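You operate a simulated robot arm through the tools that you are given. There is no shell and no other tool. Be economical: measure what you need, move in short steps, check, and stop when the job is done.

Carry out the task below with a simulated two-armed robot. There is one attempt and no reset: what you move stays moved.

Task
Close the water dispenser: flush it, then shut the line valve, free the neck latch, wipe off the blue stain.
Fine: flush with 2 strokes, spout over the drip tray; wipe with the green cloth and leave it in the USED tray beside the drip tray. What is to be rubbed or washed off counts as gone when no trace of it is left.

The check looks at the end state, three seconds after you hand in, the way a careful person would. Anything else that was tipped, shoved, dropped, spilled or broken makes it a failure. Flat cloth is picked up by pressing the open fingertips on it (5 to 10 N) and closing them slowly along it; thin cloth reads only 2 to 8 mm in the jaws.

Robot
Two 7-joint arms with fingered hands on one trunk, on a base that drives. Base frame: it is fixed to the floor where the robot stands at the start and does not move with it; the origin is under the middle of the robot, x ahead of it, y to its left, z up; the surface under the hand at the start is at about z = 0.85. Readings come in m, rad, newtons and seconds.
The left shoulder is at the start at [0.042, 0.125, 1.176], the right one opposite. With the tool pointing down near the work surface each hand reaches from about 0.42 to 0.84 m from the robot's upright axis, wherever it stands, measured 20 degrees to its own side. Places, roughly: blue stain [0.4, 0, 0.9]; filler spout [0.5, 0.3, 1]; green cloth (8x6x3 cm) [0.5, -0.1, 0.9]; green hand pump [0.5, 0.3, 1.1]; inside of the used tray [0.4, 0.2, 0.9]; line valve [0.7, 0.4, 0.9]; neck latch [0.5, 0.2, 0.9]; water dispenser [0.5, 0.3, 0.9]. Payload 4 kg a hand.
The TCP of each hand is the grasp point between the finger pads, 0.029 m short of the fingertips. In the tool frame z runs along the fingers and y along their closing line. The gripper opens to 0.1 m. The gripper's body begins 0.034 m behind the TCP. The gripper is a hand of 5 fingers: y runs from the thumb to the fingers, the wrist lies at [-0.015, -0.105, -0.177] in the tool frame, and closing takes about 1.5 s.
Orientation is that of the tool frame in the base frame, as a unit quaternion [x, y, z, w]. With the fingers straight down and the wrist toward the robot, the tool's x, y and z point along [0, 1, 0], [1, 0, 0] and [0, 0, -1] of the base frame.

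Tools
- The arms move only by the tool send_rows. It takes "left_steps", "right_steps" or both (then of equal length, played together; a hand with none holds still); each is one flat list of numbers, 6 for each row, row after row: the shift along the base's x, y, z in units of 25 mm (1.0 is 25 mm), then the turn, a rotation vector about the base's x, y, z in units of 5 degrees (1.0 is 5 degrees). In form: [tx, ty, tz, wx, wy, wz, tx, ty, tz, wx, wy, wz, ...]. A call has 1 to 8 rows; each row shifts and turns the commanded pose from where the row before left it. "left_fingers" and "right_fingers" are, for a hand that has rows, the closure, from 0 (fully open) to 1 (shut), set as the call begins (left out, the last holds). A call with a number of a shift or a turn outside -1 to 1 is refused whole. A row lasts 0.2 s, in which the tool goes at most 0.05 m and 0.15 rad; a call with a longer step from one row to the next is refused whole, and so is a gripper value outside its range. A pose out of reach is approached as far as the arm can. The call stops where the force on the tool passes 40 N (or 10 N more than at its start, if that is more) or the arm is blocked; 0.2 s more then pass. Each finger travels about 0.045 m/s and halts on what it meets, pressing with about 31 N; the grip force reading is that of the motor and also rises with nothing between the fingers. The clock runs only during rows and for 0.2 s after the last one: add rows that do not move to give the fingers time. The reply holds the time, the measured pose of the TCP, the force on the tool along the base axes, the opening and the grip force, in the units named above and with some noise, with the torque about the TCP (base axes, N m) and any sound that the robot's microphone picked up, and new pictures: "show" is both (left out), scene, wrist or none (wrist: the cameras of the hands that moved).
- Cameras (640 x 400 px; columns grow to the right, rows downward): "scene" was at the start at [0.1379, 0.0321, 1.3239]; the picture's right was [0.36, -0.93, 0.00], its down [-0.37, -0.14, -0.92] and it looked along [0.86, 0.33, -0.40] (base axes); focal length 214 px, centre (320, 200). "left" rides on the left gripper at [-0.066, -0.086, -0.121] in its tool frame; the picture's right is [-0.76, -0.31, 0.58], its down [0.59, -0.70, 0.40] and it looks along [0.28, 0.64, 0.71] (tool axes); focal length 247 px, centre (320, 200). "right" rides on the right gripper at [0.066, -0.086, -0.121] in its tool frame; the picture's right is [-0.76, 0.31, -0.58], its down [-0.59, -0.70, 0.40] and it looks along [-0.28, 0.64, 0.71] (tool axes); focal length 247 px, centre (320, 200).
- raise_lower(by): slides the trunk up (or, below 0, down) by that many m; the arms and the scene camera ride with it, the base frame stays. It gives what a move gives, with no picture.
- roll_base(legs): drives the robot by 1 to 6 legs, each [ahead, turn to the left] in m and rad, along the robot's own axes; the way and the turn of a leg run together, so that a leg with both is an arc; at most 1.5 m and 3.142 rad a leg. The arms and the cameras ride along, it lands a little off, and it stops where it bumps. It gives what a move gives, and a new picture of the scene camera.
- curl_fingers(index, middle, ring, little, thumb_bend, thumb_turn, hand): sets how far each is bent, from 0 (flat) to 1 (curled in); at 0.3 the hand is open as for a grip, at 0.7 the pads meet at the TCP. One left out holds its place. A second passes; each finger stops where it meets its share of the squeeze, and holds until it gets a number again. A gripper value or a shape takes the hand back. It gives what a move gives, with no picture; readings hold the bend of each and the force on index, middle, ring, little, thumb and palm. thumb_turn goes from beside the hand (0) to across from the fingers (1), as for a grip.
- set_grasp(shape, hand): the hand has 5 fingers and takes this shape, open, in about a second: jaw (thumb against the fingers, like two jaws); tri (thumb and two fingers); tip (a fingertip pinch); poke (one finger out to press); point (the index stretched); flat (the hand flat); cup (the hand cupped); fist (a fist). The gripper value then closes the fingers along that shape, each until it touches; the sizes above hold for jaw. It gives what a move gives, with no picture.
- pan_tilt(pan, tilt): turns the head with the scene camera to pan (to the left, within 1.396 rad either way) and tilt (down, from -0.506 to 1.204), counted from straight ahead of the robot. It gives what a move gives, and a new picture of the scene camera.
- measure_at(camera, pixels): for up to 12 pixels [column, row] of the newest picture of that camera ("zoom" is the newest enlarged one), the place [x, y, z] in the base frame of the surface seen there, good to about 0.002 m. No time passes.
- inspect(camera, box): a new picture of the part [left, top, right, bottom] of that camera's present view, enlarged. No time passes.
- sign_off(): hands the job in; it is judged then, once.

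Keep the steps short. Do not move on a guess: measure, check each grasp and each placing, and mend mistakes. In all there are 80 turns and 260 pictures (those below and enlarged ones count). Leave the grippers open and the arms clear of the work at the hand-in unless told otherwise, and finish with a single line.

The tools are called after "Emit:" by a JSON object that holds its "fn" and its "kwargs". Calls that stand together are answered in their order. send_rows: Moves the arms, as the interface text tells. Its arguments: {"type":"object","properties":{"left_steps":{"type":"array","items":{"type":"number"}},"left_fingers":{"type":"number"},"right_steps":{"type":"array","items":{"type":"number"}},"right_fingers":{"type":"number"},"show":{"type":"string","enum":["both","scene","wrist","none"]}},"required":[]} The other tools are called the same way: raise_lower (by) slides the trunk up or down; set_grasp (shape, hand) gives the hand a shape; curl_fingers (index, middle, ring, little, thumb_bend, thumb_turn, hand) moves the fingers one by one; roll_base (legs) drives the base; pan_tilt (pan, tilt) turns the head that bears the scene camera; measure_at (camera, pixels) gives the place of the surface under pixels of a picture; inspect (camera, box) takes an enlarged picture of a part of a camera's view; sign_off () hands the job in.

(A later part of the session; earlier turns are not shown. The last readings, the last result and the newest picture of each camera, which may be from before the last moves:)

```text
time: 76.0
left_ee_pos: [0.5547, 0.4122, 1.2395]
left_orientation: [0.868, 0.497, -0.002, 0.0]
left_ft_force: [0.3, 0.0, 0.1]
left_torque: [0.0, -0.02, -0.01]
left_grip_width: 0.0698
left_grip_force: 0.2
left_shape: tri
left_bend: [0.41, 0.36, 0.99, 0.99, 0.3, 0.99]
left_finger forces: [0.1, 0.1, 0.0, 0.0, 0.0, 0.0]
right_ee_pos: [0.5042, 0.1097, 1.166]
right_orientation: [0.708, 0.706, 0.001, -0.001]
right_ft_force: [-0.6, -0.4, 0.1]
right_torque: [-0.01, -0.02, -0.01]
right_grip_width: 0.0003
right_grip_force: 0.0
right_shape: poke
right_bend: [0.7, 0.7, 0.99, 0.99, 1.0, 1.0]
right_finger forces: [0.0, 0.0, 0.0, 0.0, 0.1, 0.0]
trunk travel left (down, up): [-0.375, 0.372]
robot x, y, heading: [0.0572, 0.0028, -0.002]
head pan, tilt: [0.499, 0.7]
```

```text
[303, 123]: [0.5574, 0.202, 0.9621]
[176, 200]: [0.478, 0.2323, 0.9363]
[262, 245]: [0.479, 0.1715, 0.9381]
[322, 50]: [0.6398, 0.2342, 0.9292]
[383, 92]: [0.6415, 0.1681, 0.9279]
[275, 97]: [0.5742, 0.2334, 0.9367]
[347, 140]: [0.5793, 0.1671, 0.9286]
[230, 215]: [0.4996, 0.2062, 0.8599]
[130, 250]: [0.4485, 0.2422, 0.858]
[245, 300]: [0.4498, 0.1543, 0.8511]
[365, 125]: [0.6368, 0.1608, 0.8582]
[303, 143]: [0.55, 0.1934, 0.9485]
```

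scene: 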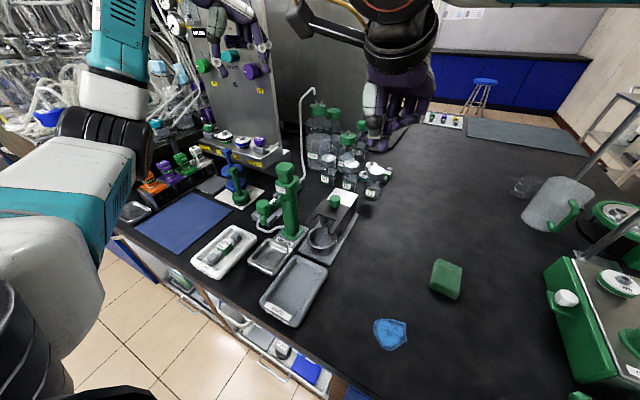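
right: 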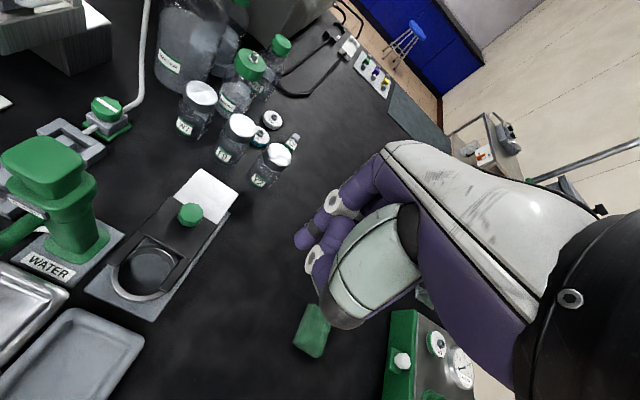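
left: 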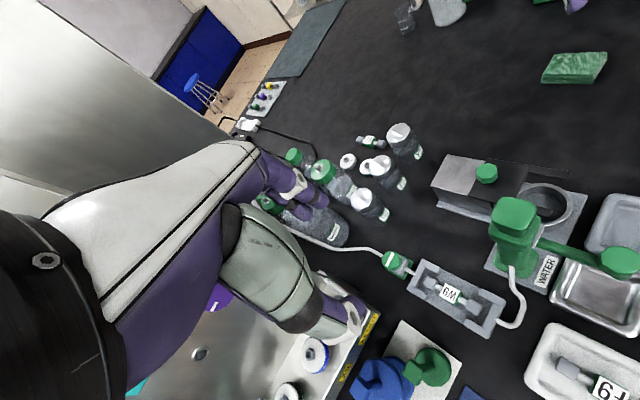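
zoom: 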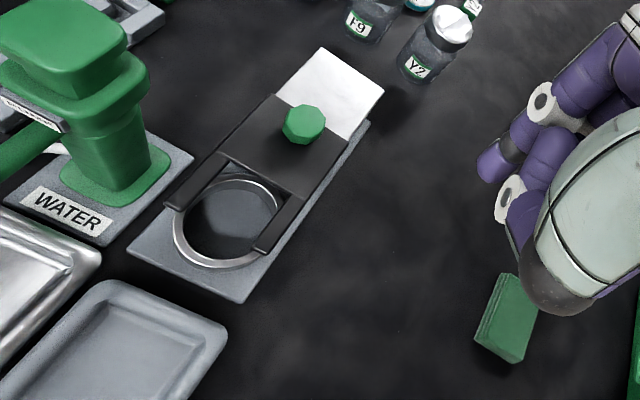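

The slide axis runs along +x; knob centre (0.556, 0.201), top 0.962, plate at 0.937. I'll put the right fingertip just on the -x side of the knob, at about z = 0.946.

Emit:
{"fn": "send_rows", "kwargs": {"right_steps": [0, 0.42, -0.95, 0, 0, 0, 0, 0.42, -0.95, 0, 0, 0, 0, 0.42, -0.95, 0, 0, 0, 0, 0.42, -0.95, 0, 0, 0, 0, 0.42, -0.95, 0, 0, 0, 0, 0.42, -0.95, 0, 0, 0, 0, 0.42, -0.95, 0, 0, 0, 0, 0.42, -0.95, 0, 0, 0], "show": "wrist"}}

Emit:
{"fn": "inspect", "kwargs": {"camera": "right", "box": [180, 120, 420, 360]}}

Emit:
{"fn": "inspect", "kwargs": {"camera": "scene", "box": [230, 120, 430, 320]}}

```text
time: 77.8
left_ee_pos: [0.553, 0.4149, 1.2393]
left_orientation: [0.868, 0.497, -0.001, 0.003]
left_ft_force: [0.7, 0.4, 0.1]
left_torque: [-0.03, -0.03, 0.01]
left_grip_width: 0.0696
left_grip_force: 0.0
left_shape: tri
left_bend: [0.41, 0.36, 0.99, 0.99, 0.3, 0.99]
left_finger forces: [0.0, 0.0, 0.0, 0.1, 0.0, 0.0]
right_ee_pos: [0.5036, 0.1974, 0.9741]
right_orientation: [0.707, 0.708, 0.001, -0.001]
right_ft_force: [-0.1, 0.3, 0.1]
right_torque: [0.0, 0.0, -0.01]
right_grip_width: 0.0
right_grip_force: 0.1
right_shape: poke
right_bend: [0.7, 0.7, 0.99, 0.99, 1.0, 1.0]
right_finger forces: [0.0, 0.1, 0.0, 0.0, 0.0, 0.1]
trunk travel left (down, up): [-0.375, 0.372]
robot x, y, heading: [0.0588, -0.0028, 0.005]
head pan, tilt: [0.499, 0.7]
```

right: 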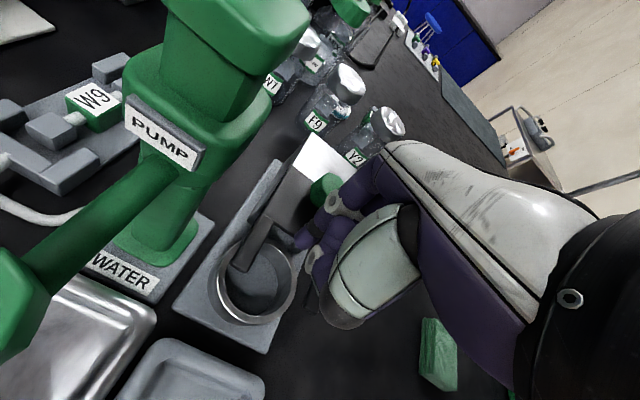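

```text
1.67 times, centred on (300, 240) of right
```

zoom: 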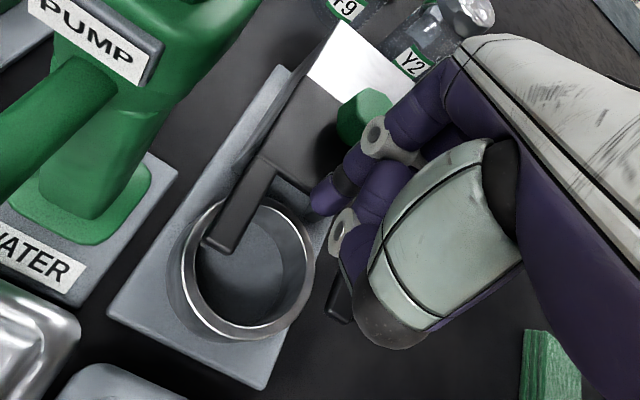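

```text
2.00 times, centred on (330, 220) of scene
```

zoom: 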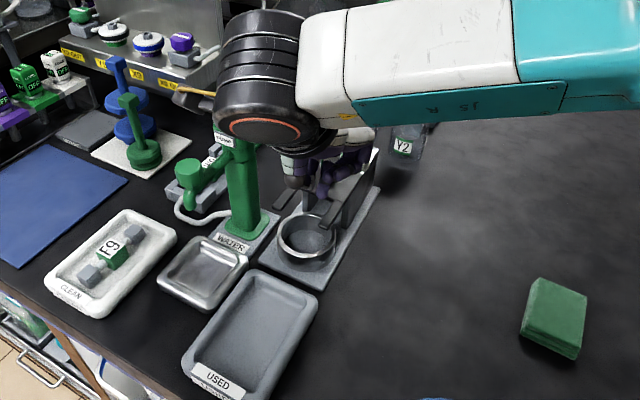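

No contact yet; the finger is on the -x side of the knob. I'll push along +x in small steps.

Emit:
{"fn": "send_rows", "kwargs": {"right_steps": [0.6, 0, 0, 0, 0, 0, 0.5, 0, 0, 0, 0, 0, 0.4, 0, 0, 0, 0, 0, 0.4, 0, 0, 0, 0, 0], "show": "none"}}

Emit:
{"fn": "inspect", "kwargs": {"camera": "right", "box": [180, 120, 420, 360]}}

```text
time: 78.8
left_ee_pos: [0.5555, 0.4125, 1.2372]
left_orientation: [0.868, 0.496, -0.001, 0.001]
left_ft_force: [-0.5, 0.3, -0.2]
left_torque: [0.01, 0.02, 0.01]
left_grip_width: 0.0699
left_grip_force: 0.0
left_shape: tri
left_bend: [0.41, 0.36, 0.99, 0.99, 0.3, 0.99]
left_finger forces: [0.1, 0.0, 0.0, 0.0, 0.0, 0.0]
right_ee_pos: [0.5537, 0.1953, 0.9742]
right_orientation: [0.708, 0.707, 0.001, 0.0]
right_ft_force: [0.3, -0.8, -0.5]
right_torque: [-0.01, 0.0, 0.0]
right_grip_width: 0.0
right_grip_force: 0.0
right_shape: poke
right_bend: [0.7, 0.7, 0.99, 0.99, 1.0, 1.0]
right_finger forces: [0.0, 0.2, 0.1, 0.0, 0.1, 0.1]
trunk travel left (down, up): [-0.375, 0.372]
robot x, y, heading: [0.0636, -0.003, 0.006]
head pan, tilt: [0.499, 0.7]
```

```text
1.67 times, centred on (300, 240) of right
```

zoom: 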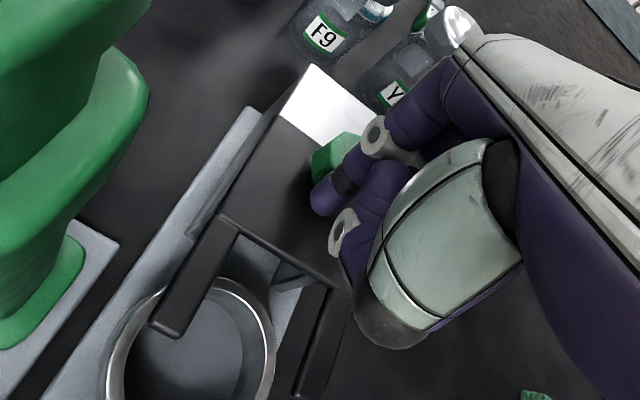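

The plate slides back freely. I'll keep pushing until it reaches its stop.

Emit:
{"fn": "send_rows", "kwargs": {"right_steps": [0.4, 0, 0, 0, 0, 0, 0.4, 0, 0, 0, 0, 0, 0.4, 0, 0, 0, 0, 0, 0.3, 0, 0, 0, 0, 0], "show": "none"}}

Emit:
{"fn": "inspect", "kwargs": {"camera": "right", "box": [180, 120, 420, 360]}}

```text
time: 79.8
left_ee_pos: [0.5539, 0.4129, 1.239]
left_orientation: [0.868, 0.497, -0.001, 0.002]
left_ft_force: [-1.1, 0.1, -0.3]
left_torque: [0.0, -0.03, 0.01]
left_grip_width: 0.0699
left_grip_force: 0.0
left_shape: tri
left_bend: [0.41, 0.36, 0.99, 0.99, 0.3, 0.99]
left_finger forces: [0.0, 0.1, 0.0, 0.0, 0.0, 0.0]
right_ee_pos: [0.5884, 0.1975, 0.9744]
right_orientation: [0.707, 0.707, -0.001, -0.001]
right_ft_force: [-7.2, -0.7, -1.0]
right_torque: [-0.04, 0.08, 0.08]
right_grip_width: 0.0
right_grip_force: 0.1
right_shape: poke
right_bend: [0.7, 0.7, 0.99, 0.99, 1.0, 1.0]
right_finger forces: [6.0, 0.8, 0.0, 0.1, 0.0, 0.0]
trunk travel left (down, up): [-0.375, 0.372]
robot x, y, heading: [0.0601, -0.0005, 0.001]
head pan, tilt: [0.499, 0.7]
```

```text
1.67 times, centred on (300, 240) of right
```

zoom: 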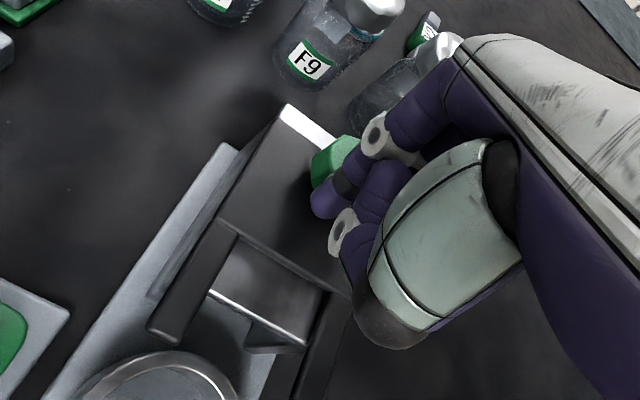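

A 7 N reaction has appeared and the fork is clear of the ring: it's at its stop. I'll back off and rise, then check.

Emit:
{"fn": "send_rows", "kwargs": {"right_steps": [-0.6, 0, 0.1, 0, 0, 0, -0.4, 0, 0.8, 0, 0, 0, 0, -0.3, 1, 0, 0, 0, 0, -0.5, 1, 0, 0, 0, 0, -0.8, 1, 0, 0, 0, 0, -0.8, 1, 0, 0, 0, 0, -0.8, 1, 0, 0, 0, 0, -0.8, 1, 0, 0, 0], "show": "wrist"}}

Emit:
{"fn": "measure_at", "kwargs": {"camera": "right", "pixels": [[195, 215]]}}

Emit:
{"fn": "inspect", "kwargs": {"camera": "right", "box": [20, 100, 300, 360]}}

```text
time: 81.6
left_ee_pos: [0.5548, 0.4133, 1.2383]
left_orientation: [0.868, 0.497, -0.001, 0.002]
left_ft_force: [-0.5, -1.4, 0.4]
left_torque: [0.0, 0.01, -0.02]
left_grip_width: 0.0699
left_grip_force: 0.0
left_shape: tri
left_bend: [0.41, 0.36, 0.99, 0.99, 0.3, 0.99]
left_finger forces: [0.0, 0.1, 0.0, 0.0, 0.1, 0.1]
right_ee_pos: [0.5657, 0.0964, 1.1474]
right_orientation: [0.707, 0.707, 0.0, 0.0]
right_ft_force: [-0.3, 0.2, 0.1]
right_torque: [-0.01, 0.0, -0.01]
right_grip_width: 0.0
right_grip_force: 0.1
right_shape: poke
right_bend: [0.7, 0.7, 0.99, 0.99, 1.0, 1.0]
right_finger forces: [0.1, 0.0, 0.1, 0.0, 0.1, 0.1]
trunk travel left (down, up): [-0.375, 0.372]
robot x, y, heading: [0.0586, 0.0016, -0.0]
head pan, tilt: [0.499, 0.7]
```

right: 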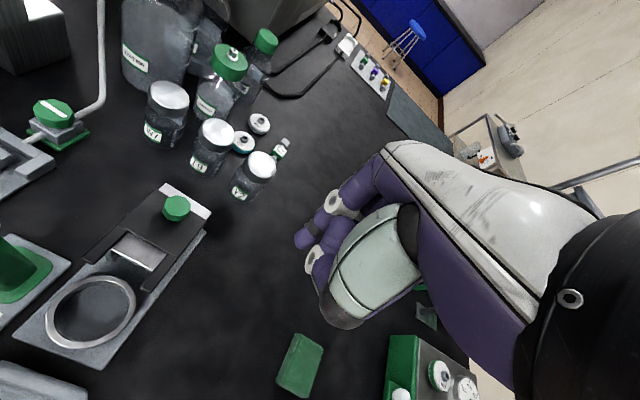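

```text
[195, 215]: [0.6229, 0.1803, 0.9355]
```

```text
1.54 times, centred on (160, 230) of right
```

zoom: 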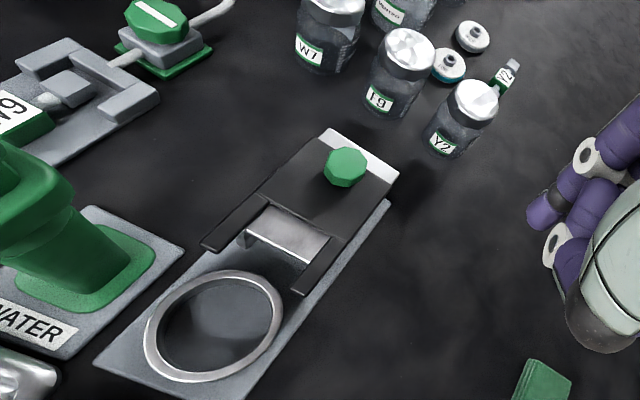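

The latch is free: fork well behind the ring, and the valve bar still across. Now the wipe: I set the right hand to jaw, drive back 0.18 m so stain and tray are in reach, and look down at cloth and stain.

Emit:
{"fn": "set_grasp", "kwargs": {"hand": "right", "shape": "jaw"}}

Emit:
{"fn": "roll_base", "kwargs": {"legs": [[-0.18, 0]]}}

Emit:
{"fn": "pan_tilt", "kwargs": {"pan": 0.0, "tilt": 0.75}}

Emit:
{"fn": "inspect", "kwargs": {"camera": "scene", "box": [200, 150, 440, 350]}}

```text
time: 82.5
left_ee_pos: [0.5549, 0.4142, 1.2372]
left_orientation: [0.868, 0.497, -0.001, 0.002]
left_ft_force: [0.1, 0.2, 0.4]
left_torque: [0.0, 0.0, 0.01]
left_grip_width: 0.0698
left_grip_force: 0.0
left_shape: tri
left_bend: [0.41, 0.36, 0.99, 0.99, 0.3, 0.99]
left_finger forces: [0.0, 0.0, 0.0, 0.0, 0.1, 0.1]
right_ee_pos: [0.5662, 0.0969, 1.1471]
right_orientation: [0.707, 0.707, -0.001, -0.001]
right_ft_force: [-0.3, -0.4, -1.0]
right_torque: [-0.04, -0.02, 0.02]
right_grip_width: 0.0999
right_grip_force: 0.1
right_shape: jaw
right_bend: [0.3, 0.3, 0.3, 0.3, 0.3, 0.98]
right_finger forces: [0.0, 0.0, 0.0, 0.1, 0.1, 0.0]
trunk travel left (down, up): [-0.375, 0.372]
robot x, y, heading: [0.0587, -0.0003, -0.002]
head pan, tilt: [0.499, 0.7]
```

```text
time: 84.0
left_ee_pos: [0.3773, 0.4128, 1.2389]
left_orientation: [0.868, 0.497, -0.001, 0.002]
left_ft_force: [0.1, -0.9, -0.3]
left_torque: [-0.01, 0.0, 0.02]
left_grip_width: 0.0698
left_grip_force: 0.0
left_shape: tri
left_bend: [0.41, 0.36, 0.99, 0.99, 0.3, 0.99]
left_finger forces: [0.0, 0.0, 0.1, 0.0, 0.0, 0.0]
right_ee_pos: [0.3873, 0.0963, 1.1477]
right_orientation: [0.708, 0.707, 0.001, 0.001]
right_ft_force: [-0.4, 0.7, -0.2]
right_torque: [0.0, 0.0, 0.0]
right_grip_width: 0.0999
right_grip_force: 0.0
right_shape: jaw
right_bend: [0.3, 0.3, 0.3, 0.3, 0.3, 0.98]
right_finger forces: [0.0, 0.1, 0.0, 0.0, 0.0, 0.0]
trunk travel left (down, up): [-0.375, 0.372]
robot x, y, heading: [-0.1229, -0.0008, -0.005]
head pan, tilt: [0.499, 0.7]
```

scene: 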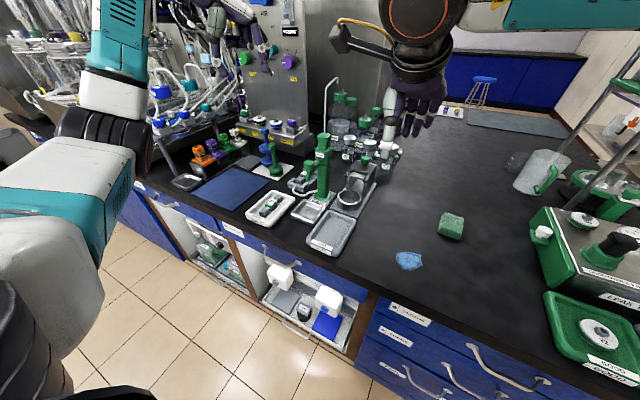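

```text
time: 84.9
left_ee_pos: [0.377, 0.4134, 1.238]
left_orientation: [0.868, 0.497, -0.001, 0.002]
left_ft_force: [0.0, 0.0, 0.3]
left_torque: [0.03, 0.0, -0.01]
left_grip_width: 0.07
left_grip_force: 0.0
left_shape: tri
left_bend: [0.41, 0.36, 0.99, 0.99, 0.3, 0.99]
left_finger forces: [0.0, 0.0, 0.0, 0.0, 0.1, 0.1]
right_ee_pos: [0.3865, 0.0947, 1.148]
right_orientation: [0.708, 0.707, -0.001, -0.001]
right_ft_force: [0.9, -0.1, 0.2]
right_torque: [0.01, 0.0, 0.01]
right_grip_width: 0.1
right_grip_force: 0.2
right_shape: jaw
right_bend: [0.3, 0.3, 0.3, 0.3, 0.3, 0.98]
right_finger forces: [0.0, 0.1, 0.0, 0.0, 0.0, 0.1]
trunk travel left (down, up): [-0.375, 0.372]
robot x, y, heading: [-0.1203, 0.0007, -0.008]
head pan, tilt: [0.0, 0.75]
```

scene: 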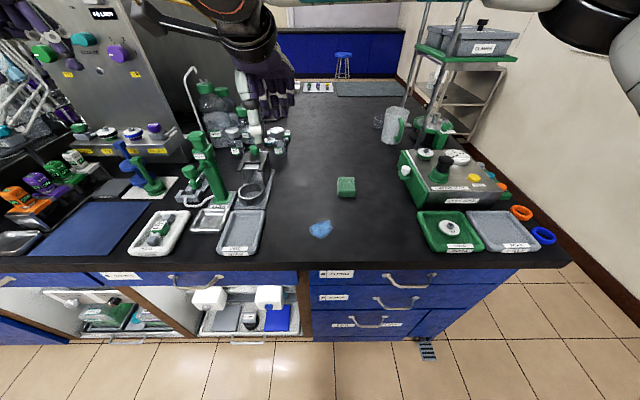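

```text
2.00 times, centred on (320, 250) of scene
```

zoom: 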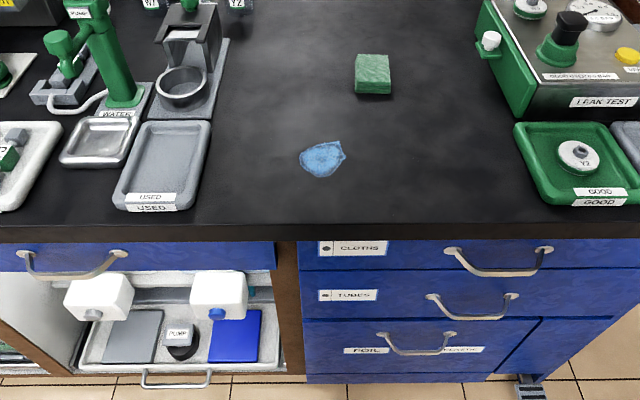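

Emit:
{"fn": "measure_at", "kwargs": {"camera": "zoom", "pixels": [[356, 56], [388, 55], [390, 80], [356, 82], [372, 66], [372, 92], [300, 158], [322, 176], [346, 155], [325, 141], [115, 200], [210, 130]]}}

```text
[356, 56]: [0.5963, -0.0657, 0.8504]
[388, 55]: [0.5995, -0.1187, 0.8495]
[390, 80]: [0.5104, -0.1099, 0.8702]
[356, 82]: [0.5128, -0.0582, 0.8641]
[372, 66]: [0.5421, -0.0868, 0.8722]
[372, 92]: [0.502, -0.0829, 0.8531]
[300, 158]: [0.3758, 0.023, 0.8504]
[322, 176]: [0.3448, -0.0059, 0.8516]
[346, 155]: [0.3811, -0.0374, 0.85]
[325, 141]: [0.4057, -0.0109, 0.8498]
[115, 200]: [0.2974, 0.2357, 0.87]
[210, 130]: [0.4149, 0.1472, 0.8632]
```

The cloth spans about x 0.505–0.585, y -0.11…-0.058; the stain x 0.345–0.406, y -0.037…0.023. I'll bring the right hand (open jaw) above the cloth centre.

Emit:
{"fn": "send_rows", "kwargs": {"right_steps": [0.78, -0.9, -0.9, 0, 0, 0, 0.78, -0.9, -0.9, 0, 0, 0, 0.78, -0.9, -0.9, 0, 0, 0, 0.78, -0.9, -0.9, 0, 0, 0, 0.78, -0.9, -0.9, 0, 0, 0, 0.78, -0.9, -0.9, 0, 0, 0, 0.78, -0.9, -0.9, 0, 0, 0, 0.78, -0.9, -0.9, 0, 0, 0], "right_fingers": 0}}

Emit:
{"fn": "inspect", "kwargs": {"camera": "right", "box": [180, 130, 440, 370]}}

Emit:
{"fn": "inspect", "kwargs": {"camera": "scene", "box": [280, 120, 420, 250]}}

```text
time: 86.7
left_ee_pos: [0.377, 0.4124, 1.2385]
left_orientation: [0.868, 0.496, 0.0, 0.002]
left_ft_force: [0.5, -0.2, 0.3]
left_torque: [0.01, -0.02, 0.0]
left_grip_width: 0.0699
left_grip_force: 0.1
left_shape: tri
left_bend: [0.41, 0.36, 0.99, 0.99, 0.3, 0.99]
left_finger forces: [0.0, 0.0, 0.0, 0.0, 0.1, 0.1]
right_ee_pos: [0.5435, -0.0848, 0.9654]
right_orientation: [0.708, 0.706, -0.001, 0.0]
right_ft_force: [0.7, 0.8, -0.6]
right_torque: [-0.02, 0.01, -0.01]
right_grip_width: 0.0998
right_grip_force: 0.2
right_shape: jaw
right_bend: [0.3, 0.3, 0.3, 0.3, 0.3, 0.98]
right_finger forces: [0.0, 0.1, 0.1, 0.0, 0.0, 0.0]
trunk travel left (down, up): [-0.375, 0.372]
robot x, y, heading: [-0.1193, 0.0046, 0.0]
head pan, tilt: [0.0, 0.75]
```

scene: 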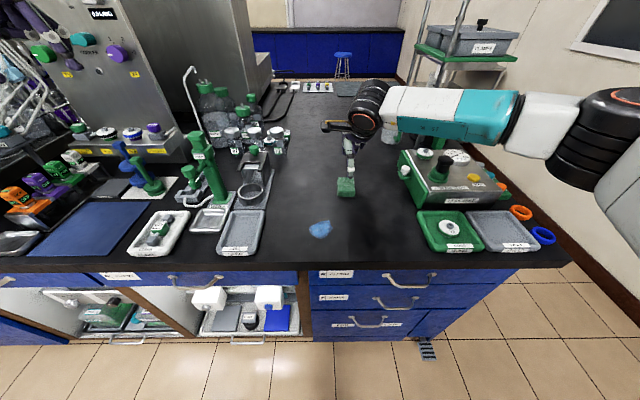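
right: 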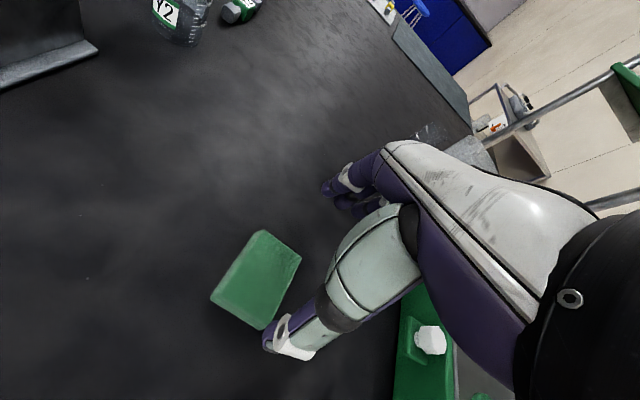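

```text
1.67 times, centred on (310, 250) of right
```

zoom: 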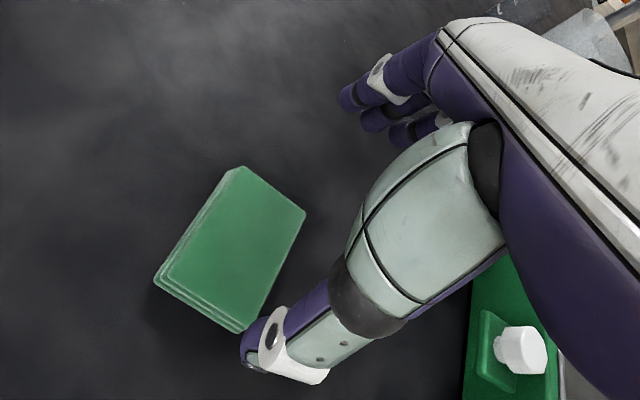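

```text
3.08 times, centred on (350, 185) of scene
```

zoom: 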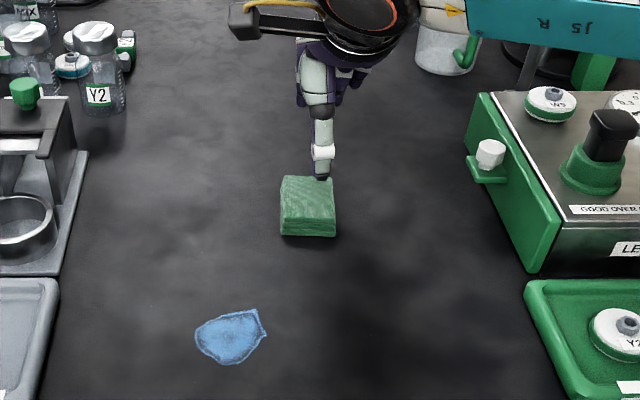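

I'll measure the cloth corners in the wrist view.

Emit:
{"fn": "measure_at", "kwargs": {"camera": "right", "pixels": [[263, 233], [298, 257], [262, 324], [216, 294], [258, 278], [270, 342]]}}

```text
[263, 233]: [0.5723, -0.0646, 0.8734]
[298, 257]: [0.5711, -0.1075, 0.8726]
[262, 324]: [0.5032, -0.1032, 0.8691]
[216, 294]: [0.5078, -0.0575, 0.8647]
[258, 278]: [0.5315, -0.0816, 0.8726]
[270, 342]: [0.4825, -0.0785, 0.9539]
```

Cloth centre: (0.538, -0.083), 7.5 cm along x, so it fits the 10 cm jaw. I'll lower around it to z = 0.888.

Emit:
{"fn": "send_rows", "kwargs": {"right_steps": [-0.1, 0.05, -0.7, 0, 0, 0, -0.1, 0, -0.7, 0, 0, 0, 0, 0, -0.7, 0, 0, 0, 0, 0, -0.6, 0, 0, 0, 0, 0, -0.4, 0, 0, 0], "show": "wrist"}}

Emit:
{"fn": "inspect", "kwargs": {"camera": "right", "box": [180, 130, 440, 370]}}

```text
time: 87.9
left_ee_pos: [0.3771, 0.413, 1.2388]
left_orientation: [0.868, 0.496, -0.001, 0.001]
left_ft_force: [-0.5, -1.1, -0.7]
left_torque: [-0.02, -0.04, 0.0]
left_grip_width: 0.0697
left_grip_force: 0.1
left_shape: tri
left_bend: [0.41, 0.36, 0.99, 0.99, 0.3, 0.99]
left_finger forces: [0.1, 0.0, 0.0, 0.1, 0.1, 0.0]
right_ee_pos: [0.5386, -0.0821, 0.8903]
right_orientation: [0.707, 0.707, 0.0, 0.0]
right_ft_force: [0.1, 0.1, -0.2]
right_torque: [-0.01, -0.02, 0.03]
right_grip_width: 0.0999
right_grip_force: 0.0
right_shape: jaw
right_bend: [0.3, 0.3, 0.3, 0.3, 0.3, 0.98]
right_finger forces: [0.1, 0.0, 0.1, 0.0, 0.0, 0.0]
trunk travel left (down, up): [-0.375, 0.372]
robot x, y, heading: [-0.1222, 0.0, -0.0]
head pan, tilt: [0.0, 0.75]
```

right: 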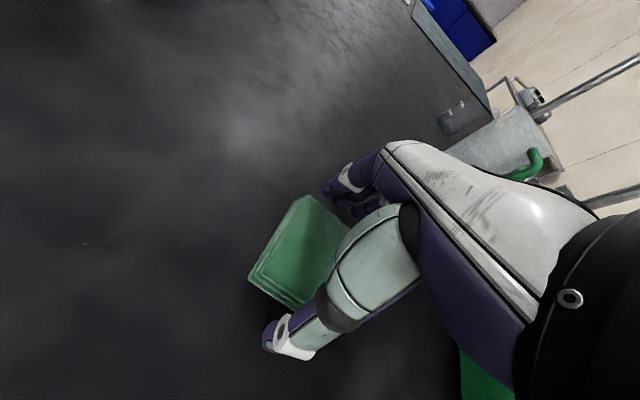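

```text
1.67 times, centred on (310, 250) of right
```

zoom: 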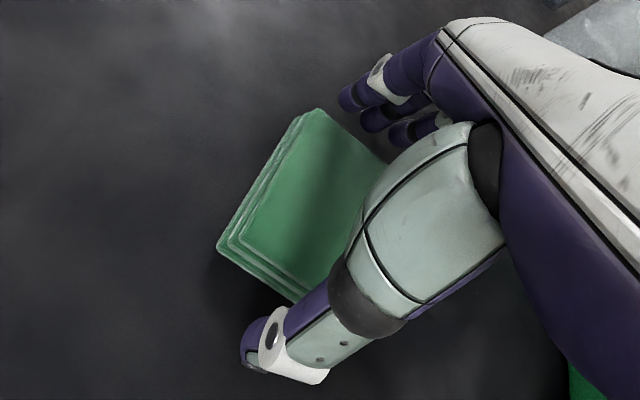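

The folded cloth lies between thumb and fingers. I go 6 mm lower and close gently.

Emit:
{"fn": "send_rows", "kwargs": {"right_steps": [0, 0, -0.24, 0, 0, 0, 0, 0, 0, 0, 0, 0], "show": "none"}}

Emit:
{"fn": "send_rows", "kwargs": {"right_steps": [0, 0, 0, 0, 0, 0, 0, 0, 0, 0, 0, 0, 0, 0, 0, 0, 0, 0, 0, 0, 0, 0, 0, 0, 0, 0, 0, 0, 0, 0, 0, 0, 0, 0, 0, 0], "right_fingers": 1, "show": "wrist"}}

Emit:
{"fn": "inspect", "kwargs": {"camera": "right", "box": [180, 130, 440, 370]}}

```text
time: 88.5
left_ee_pos: [0.376, 0.4123, 1.238]
left_orientation: [0.868, 0.497, -0.001, 0.003]
left_ft_force: [0.4, 0.7, -0.7]
left_torque: [0.03, -0.02, -0.04]
left_grip_width: 0.0699
left_grip_force: 0.1
left_shape: tri
left_bend: [0.41, 0.36, 0.99, 0.99, 0.3, 0.99]
left_finger forces: [0.1, 0.1, 0.0, 0.0, 0.0, 0.0]
right_ee_pos: [0.5391, -0.0813, 0.883]
right_orientation: [0.708, 0.706, 0.0, -0.002]
right_ft_force: [0.1, -0.2, 0.6]
right_torque: [-0.03, -0.01, 0.01]
right_grip_width: 0.0998
right_grip_force: 0.1
right_shape: jaw
right_bend: [0.3, 0.3, 0.3, 0.3, 0.3, 0.98]
right_finger forces: [0.1, 0.0, 0.0, 0.0, 0.1, 0.0]
trunk travel left (down, up): [-0.375, 0.372]
robot x, y, heading: [-0.1231, 0.0024, 0.001]
head pan, tilt: [0.0, 0.75]
```

```text
time: 89.9
left_ee_pos: [0.3773, 0.4126, 1.2368]
left_orientation: [0.868, 0.496, -0.001, 0.003]
left_ft_force: [-0.5, 1.3, -0.3]
left_torque: [-0.01, 0.02, 0.01]
left_grip_width: 0.07
left_grip_force: 0.1
left_shape: tri
left_bend: [0.41, 0.36, 0.99, 0.99, 0.3, 0.99]
left_finger forces: [0.1, 0.1, 0.0, 0.1, 0.1, 0.0]
right_ee_pos: [0.5385, -0.0822, 0.8834]
right_orientation: [0.708, 0.706, -0.002, -0.001]
right_ft_force: [-0.1, -0.5, 0.7]
right_torque: [0.01, 0.03, 0.01]
right_grip_width: 0.0693
right_grip_force: 31.2
right_shape: jaw
right_bend: [0.4, 0.37, 0.27, 0.46, 0.31, 0.99]
right_finger forces: [17.2, 8.4, 3.6, 0.0, 29.3, 0.0]
trunk travel left (down, up): [-0.375, 0.372]
robot x, y, heading: [-0.1202, -0.0022, -0.003]
head pan, tilt: [0.0, 0.75]
```

right: 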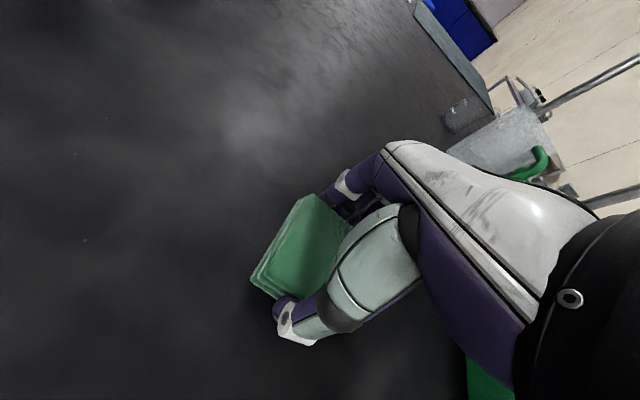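

```text
1.67 times, centred on (310, 250) of right
```

zoom: 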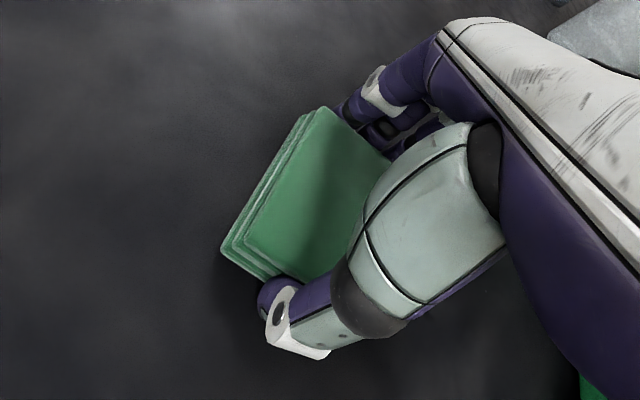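

It's held firmly (69 mm, 31 N). I'll lift 4 cm and carry it to above the stain's centre (0.375, -0.007).

Emit:
{"fn": "send_rows", "kwargs": {"right_steps": [0, 0, 0.8, 0, 0, 0, 0, 0, 0.8, 0, 0, 0, -0.95, 0.45, 0, 0, 0, 0, -0.95, 0.45, 0, 0, 0, 0, -0.95, 0.45, 0, 0, 0, 0, -0.95, 0.45, 0, 0, 0, 0, -0.95, 0.45, 0, 0, 0, 0, -0.95, 0.45, 0, 0, 0, 0]}}

Emit:
{"fn": "inspect", "kwargs": {"camera": "scene", "box": [240, 130, 420, 280]}}

```text
time: 91.7
left_ee_pos: [0.3765, 0.4122, 1.2378]
left_orientation: [0.868, 0.497, 0.0, 0.002]
left_ft_force: [-1.0, 0.1, -0.6]
left_torque: [-0.06, -0.02, 0.01]
left_grip_width: 0.0699
left_grip_force: 0.1
left_shape: tri
left_bend: [0.41, 0.36, 0.99, 0.99, 0.3, 0.99]
left_finger forces: [0.0, 0.1, 0.0, 0.1, 0.0, 0.1]
right_ee_pos: [0.3953, -0.015, 0.9229]
right_orientation: [0.708, 0.706, 0.0, 0.0]
right_ft_force: [0.6, -1.1, -0.5]
right_torque: [-0.01, -0.03, 0.03]
right_grip_width: 0.0692
right_grip_force: 30.7
right_shape: jaw
right_bend: [0.4, 0.37, 0.27, 0.46, 0.31, 0.99]
right_finger forces: [17.3, 8.3, 3.7, 0.0, 29.1, 0.0]
trunk travel left (down, up): [-0.375, 0.372]
robot x, y, heading: [-0.1196, -0.0, 0.0]
head pan, tilt: [0.0, 0.75]
```

scene: 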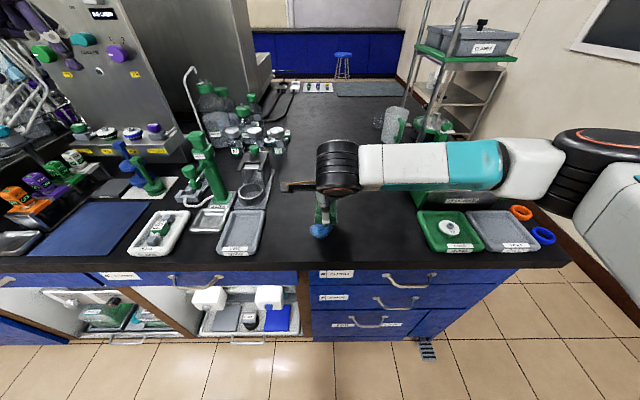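
right: 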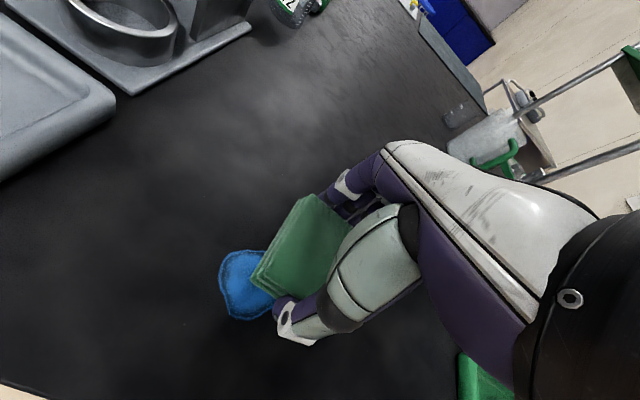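

```text
2.67 times, centred on (330, 205) of scene
```

zoom: 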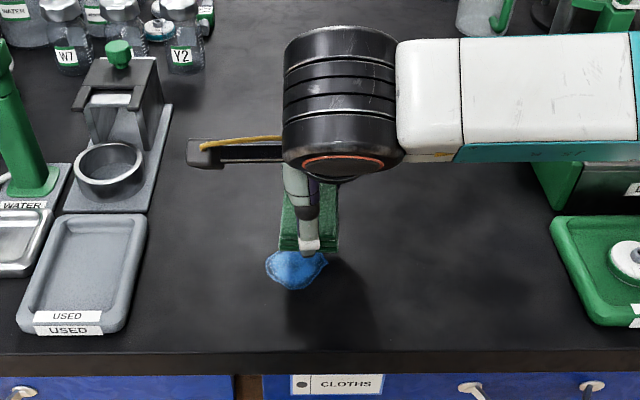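

I see the stain under the cloth's near edge. I'll lower until the cloth bears on the table and read the force.

Emit:
{"fn": "send_rows", "kwargs": {"right_steps": [0, 0.2, -0.6, 0, 0, 0, 0, 0.1, -0.6, 0, 0, 0, 0, 0, -0.4, 0, 0, 0, 0, 0, -0.12, 0, 0, 0], "show": "none"}}

```text
time: 92.7
left_ee_pos: [0.3757, 0.413, 1.2394]
left_orientation: [0.868, 0.497, -0.001, 0.002]
left_ft_force: [0.2, -0.4, -0.7]
left_torque: [0.02, 0.02, -0.01]
left_grip_width: 0.0699
left_grip_force: 0.1
left_shape: tri
left_bend: [0.41, 0.36, 0.99, 0.99, 0.3, 0.99]
left_finger forces: [0.0, 0.0, 0.1, 0.1, 0.0, 0.0]
right_ee_pos: [0.3959, -0.0077, 0.8832]
right_orientation: [0.708, 0.706, 0.001, 0.001]
right_ft_force: [-1.9, -1.9, 12.5]
right_torque: [-0.02, 0.15, 0.02]
right_grip_width: 0.0692
right_grip_force: 30.7
right_shape: jaw
right_bend: [0.4, 0.37, 0.27, 0.46, 0.31, 0.99]
right_finger forces: [18.7, 8.3, 3.7, 0.1, 30.5, 0.0]
trunk travel left (down, up): [-0.375, 0.372]
robot x, y, heading: [-0.1207, 0.0028, -0.009]
head pan, tilt: [0.0, 0.75]
```

12 N on the table, about right for wiping. I'll rub back and forth over the whole stain.

Emit:
{"fn": "send_rows", "kwargs": {"right_steps": [-1, 0, 0, 0, 0, 0, -1, 0, 0, 0, 0, 0, 0, 0.8, 0, 0, 0, 0, 1, 0, 0, 0, 0, 0, 1, 0, 0, 0, 0, 0, 0, -0.8, 0, 0, 0, 0, 0, -0.8, 0, 0, 0, 0, -1, 0, 0, 0, 0, 0], "show": "none"}}

Emit:
{"fn": "send_rows", "kwargs": {"right_steps": [-1, 0, 0, 0, 0, 0, 0, 0.4, 0, 0, 0, 0, 1, 0, 0, 0, 0, 0, 1, 0, 0, 0, 0, 0, 0, 0.8, 0, 0, 0, 0, -1, 0, 0, 0, 0, 0, -1, 0, 0, 0, 0, 0, 1, -0.4, 0, 0, 0, 0], "show": "none"}}

Emit:
{"fn": "send_rows", "kwargs": {"right_steps": [0, 0, 0.5, 0, 0, 0, 0, 0, 0.8, 0, 0, 0, 1, -0.8, 0.8, 0, 0, 0, 1, -0.8, 0, 0, 0, 0, 1, -0.8, 0, 0, 0, 0]}}

Emit:
{"fn": "inspect", "kwargs": {"camera": "scene", "box": [240, 130, 420, 280]}}

```text
time: 94.5
left_ee_pos: [0.3755, 0.4119, 1.2376]
left_orientation: [0.868, 0.496, 0.0, 0.003]
left_ft_force: [-0.2, -0.9, 0.0]
left_torque: [0.01, -0.02, -0.03]
left_grip_width: 0.0697
left_grip_force: 0.0
left_shape: tri
left_bend: [0.41, 0.36, 0.99, 0.99, 0.3, 0.99]
left_finger forces: [0.0, 0.0, 0.0, 0.1, 0.1, 0.0]
right_ee_pos: [0.3698, -0.03, 0.8824]
right_orientation: [0.709, 0.705, 0.001, 0.001]
right_ft_force: [7.8, 0.1, 20.4]
right_torque: [0.0, -0.29, -0.06]
right_grip_width: 0.0711
right_grip_force: 30.7
right_shape: jaw
right_bend: [0.38, 0.36, 0.73, 0.46, 0.31, 0.97]
right_finger forces: [25.4, 10.7, 4.7, 0.1, 28.2, 0.0]
trunk travel left (down, up): [-0.375, 0.372]
robot x, y, heading: [-0.1181, 0.0002, -0.005]
head pan, tilt: [0.0, 0.75]
```

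```text
time: 96.3
left_ee_pos: [0.3739, 0.4122, 1.2388]
left_orientation: [0.868, 0.497, 0.0, 0.003]
left_ft_force: [0.4, 0.5, 0.6]
left_torque: [0.02, 0.01, 0.01]
left_grip_width: 0.07
left_grip_force: 0.1
left_shape: tri
left_bend: [0.41, 0.36, 0.99, 0.99, 0.3, 0.99]
left_finger forces: [0.0, 0.0, 0.0, 0.1, 0.0, 0.0]
right_ee_pos: [0.367, -0.0069, 0.883]
right_orientation: [0.706, 0.708, 0.001, -0.001]
right_ft_force: [-7.2, 4.4, 26.3]
right_torque: [0.26, 0.08, 0.1]
right_grip_width: 0.0687
right_grip_force: 31.1
right_shape: jaw
right_bend: [0.41, 0.38, 0.74, 0.46, 0.3, 0.97]
right_finger forces: [23.3, 7.6, 3.7, 0.0, 35.4, 0.1]
trunk travel left (down, up): [-0.375, 0.372]
robot x, y, heading: [-0.1204, -0.0003, -0.001]
head pan, tilt: [0.0, 0.75]
```

```text
time: 97.5
left_ee_pos: [0.3779, 0.4128, 1.2375]
left_orientation: [0.868, 0.496, -0.001, 0.001]
left_ft_force: [-0.3, -0.3, -1.1]
left_torque: [0.03, 0.02, 0.0]
left_grip_width: 0.0698
left_grip_force: 0.1
left_shape: tri
left_bend: [0.41, 0.36, 0.99, 0.99, 0.3, 0.99]
left_finger forces: [0.1, 0.0, 0.0, 0.0, 0.0, 0.0]
right_ee_pos: [0.4439, -0.0689, 0.9329]
right_orientation: [0.707, 0.707, -0.001, -0.001]
right_ft_force: [-0.4, 0.5, -0.5]
right_torque: [0.02, 0.02, -0.02]
right_grip_width: 0.0688
right_grip_force: 31.4
right_shape: jaw
right_bend: [0.41, 0.38, 0.73, 0.46, 0.31, 0.97]
right_finger forces: [19.1, 8.4, 4.3, 0.0, 30.8, 0.1]
trunk travel left (down, up): [-0.375, 0.372]
robot x, y, heading: [-0.1185, 0.0008, 0.004]
head pan, tilt: [0.0, 0.75]
```

scene: 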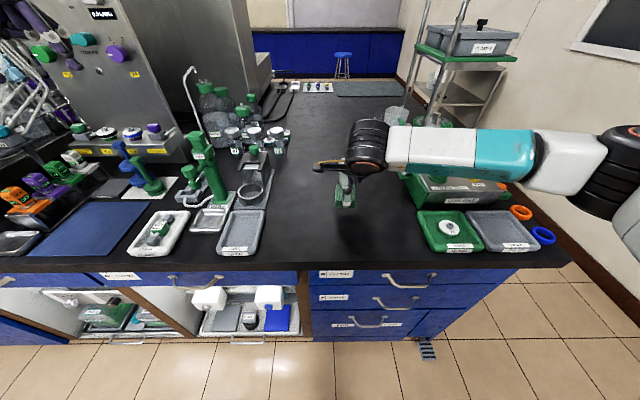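
right: 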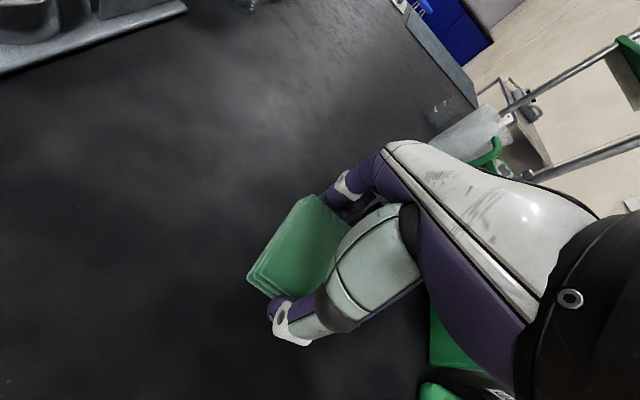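

```text
2.67 times, centred on (330, 205) of scene
```

zoom: 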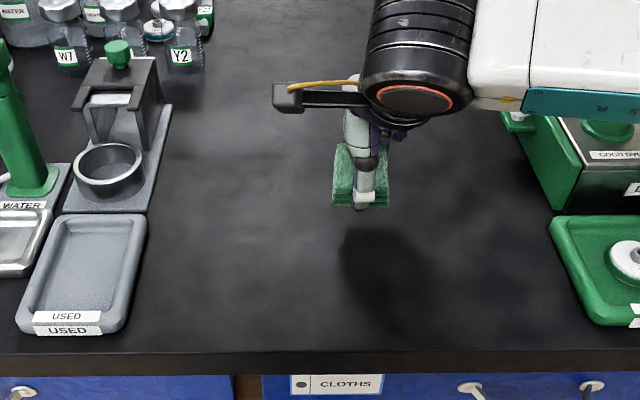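

The stain looks gone. I'll enlarge the former spot strongly to search for faint traces.

Emit:
{"fn": "inspect", "kwargs": {"camera": "scene", "box": [285, 195, 375, 255]}}

Emit:
{"fn": "inspect", "kwargs": {"camera": "right", "box": [0, 200, 300, 400]}}

```text
6.67 times, centred on (330, 225) of scene
```

zoom: 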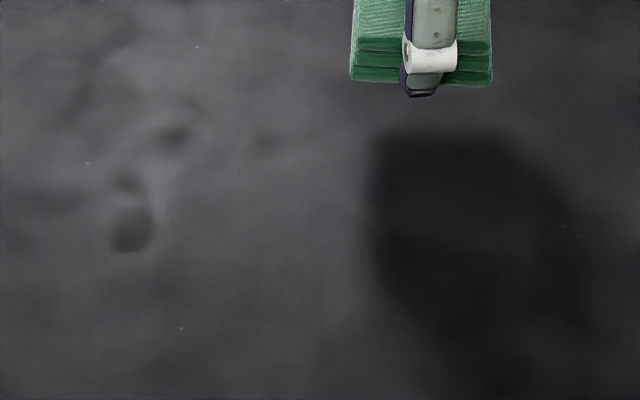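

```text
2.00 times, centred on (150, 300) of right
```

zoom: 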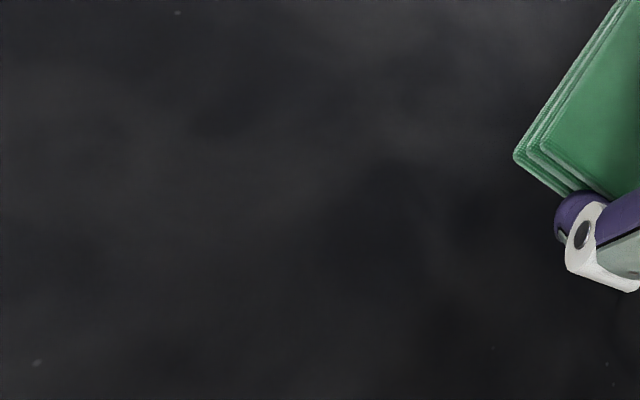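

No blue is left anywhere. Now I measure the inside of the USED tray for the placing.

Emit:
{"fn": "inspect", "kwargs": {"camera": "scene", "box": [200, 190, 290, 260]}}

Emit:
{"fn": "measure_at", "kwargs": {"camera": "scene", "pixels": [[245, 214], [225, 232], [260, 230], [240, 250], [241, 232], [229, 212], [264, 212], [218, 250], [258, 252], [250, 190], [233, 243]]}}

```text
5.71 times, centred on (245, 225) of scene
```

zoom: 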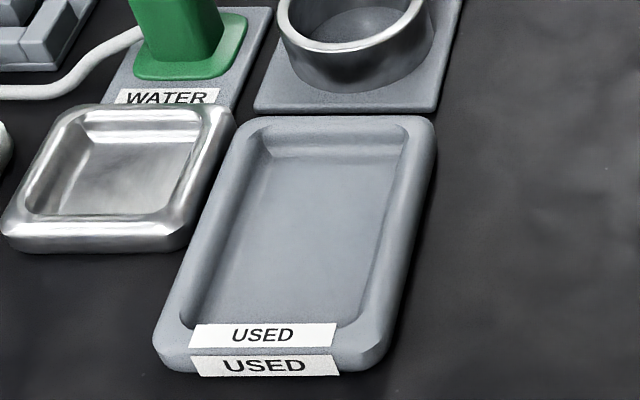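

```text
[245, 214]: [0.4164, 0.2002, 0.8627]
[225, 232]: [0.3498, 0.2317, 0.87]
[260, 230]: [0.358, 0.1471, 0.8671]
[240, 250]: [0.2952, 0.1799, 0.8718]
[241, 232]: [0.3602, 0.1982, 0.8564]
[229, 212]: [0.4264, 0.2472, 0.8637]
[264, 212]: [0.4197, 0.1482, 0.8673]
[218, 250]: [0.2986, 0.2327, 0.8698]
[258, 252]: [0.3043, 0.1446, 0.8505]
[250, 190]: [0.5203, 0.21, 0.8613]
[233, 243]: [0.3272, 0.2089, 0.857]
```

Tray inside: about x 0.307–0.415, y 0.155–0.232, floor 0.857, rim 0.87. I'll carry the cloth to (0.360, 0.193), staying high first.

Emit:
{"fn": "send_rows", "kwargs": {"right_steps": [-0.3, 0.95, 0.3, 0, 0, 0, -0.3, 0.95, 0.3, 0, 0, 0, -0.3, 0.95, 0, 0, 0, 0, -0.3, 0.95, 0, 0, 0, 0, -0.3, 0.95, 0, 0, 0, 0, -0.3, 0.95, 0, 0, 0, 0, -0.3, 0.95, 0, 0, 0, 0, -0.3, 0.95, 0, 0, 0, 0], "show": "none"}}

Emit:
{"fn": "send_rows", "kwargs": {"right_steps": [-0.24, 0.72, 0, 0, 0, 0, -0.24, 0.72, 0, 0, 0, 0, -0.24, 0.72, 0, 0, 0, 0, -0.24, 0.72, 0, 0, 0, 0]}}

Emit:
{"fn": "inspect", "kwargs": {"camera": "scene", "box": [180, 140, 320, 270]}}

```text
time: 99.3
left_ee_pos: [0.3773, 0.4131, 1.2383]
left_orientation: [0.868, 0.497, -0.001, 0.003]
left_ft_force: [-0.1, -0.2, -0.4]
left_torque: [-0.03, 0.01, 0.01]
left_grip_width: 0.0696
left_grip_force: 0.2
left_shape: tri
left_bend: [0.41, 0.36, 0.99, 0.99, 0.3, 0.99]
left_finger forces: [0.1, 0.0, 0.0, 0.0, 0.0, 0.0]
right_ee_pos: [0.3845, 0.124, 0.9474]
right_orientation: [0.707, 0.707, 0.0, -0.001]
right_ft_force: [0.1, 0.2, -0.8]
right_torque: [-0.04, -0.03, -0.01]
right_grip_width: 0.0685
right_grip_force: 31.6
right_shape: jaw
right_bend: [0.41, 0.38, 0.73, 0.46, 0.31, 0.97]
right_finger forces: [19.0, 8.3, 4.2, 0.1, 30.7, 0.1]
trunk travel left (down, up): [-0.375, 0.372]
robot x, y, heading: [-0.1219, -0.0, -0.007]
head pan, tilt: [0.0, 0.75]
```

```text
time: 100.3
left_ee_pos: [0.3761, 0.4129, 1.2369]
left_orientation: [0.868, 0.496, -0.001, 0.003]
left_ft_force: [0.1, 0.5, -0.7]
left_torque: [-0.01, 0.0, 0.01]
left_grip_width: 0.0698
left_grip_force: 0.0
left_shape: tri
left_bend: [0.41, 0.36, 0.99, 0.99, 0.3, 0.99]
left_finger forces: [0.0, 0.1, 0.1, 0.0, 0.0, 0.1]
right_ee_pos: [0.3599, 0.1946, 0.9476]
right_orientation: [0.708, 0.706, 0.0, 0.0]
right_ft_force: [0.1, 0.9, 0.3]
right_torque: [0.03, -0.01, -0.01]
right_grip_width: 0.0687
right_grip_force: 30.8
right_shape: jaw
right_bend: [0.41, 0.38, 0.73, 0.46, 0.31, 0.97]
right_finger forces: [18.9, 8.4, 4.2, 0.0, 30.5, 0.1]
trunk travel left (down, up): [-0.375, 0.372]
robot x, y, heading: [-0.1222, 0.0039, -0.013]
head pan, tilt: [0.0, 0.75]
```

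scene: 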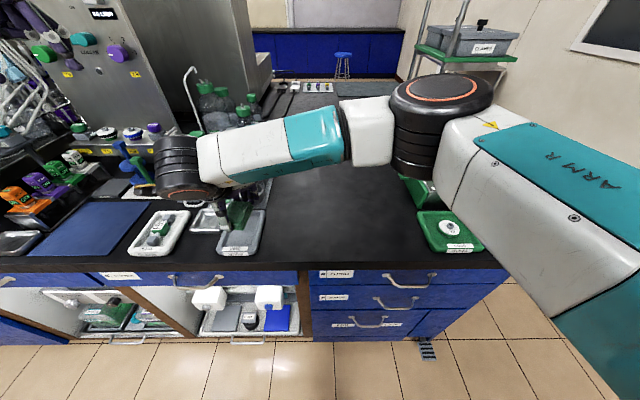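
right: 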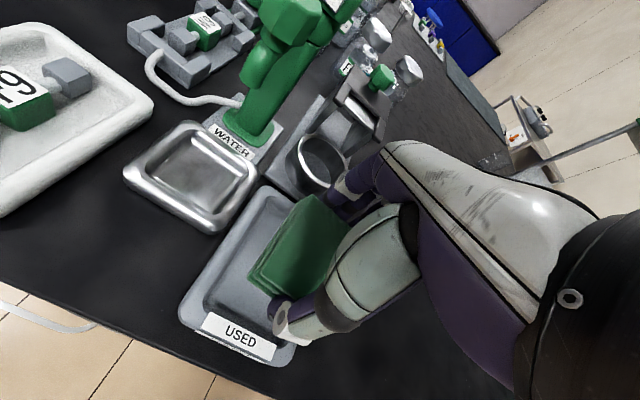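

```text
3.08 times, centred on (250, 205) of scene
```

zoom: 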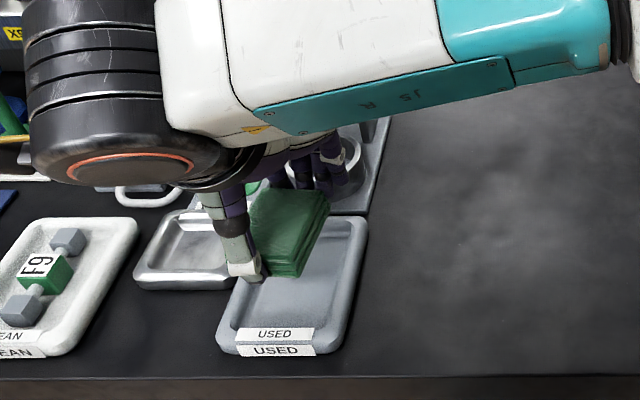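

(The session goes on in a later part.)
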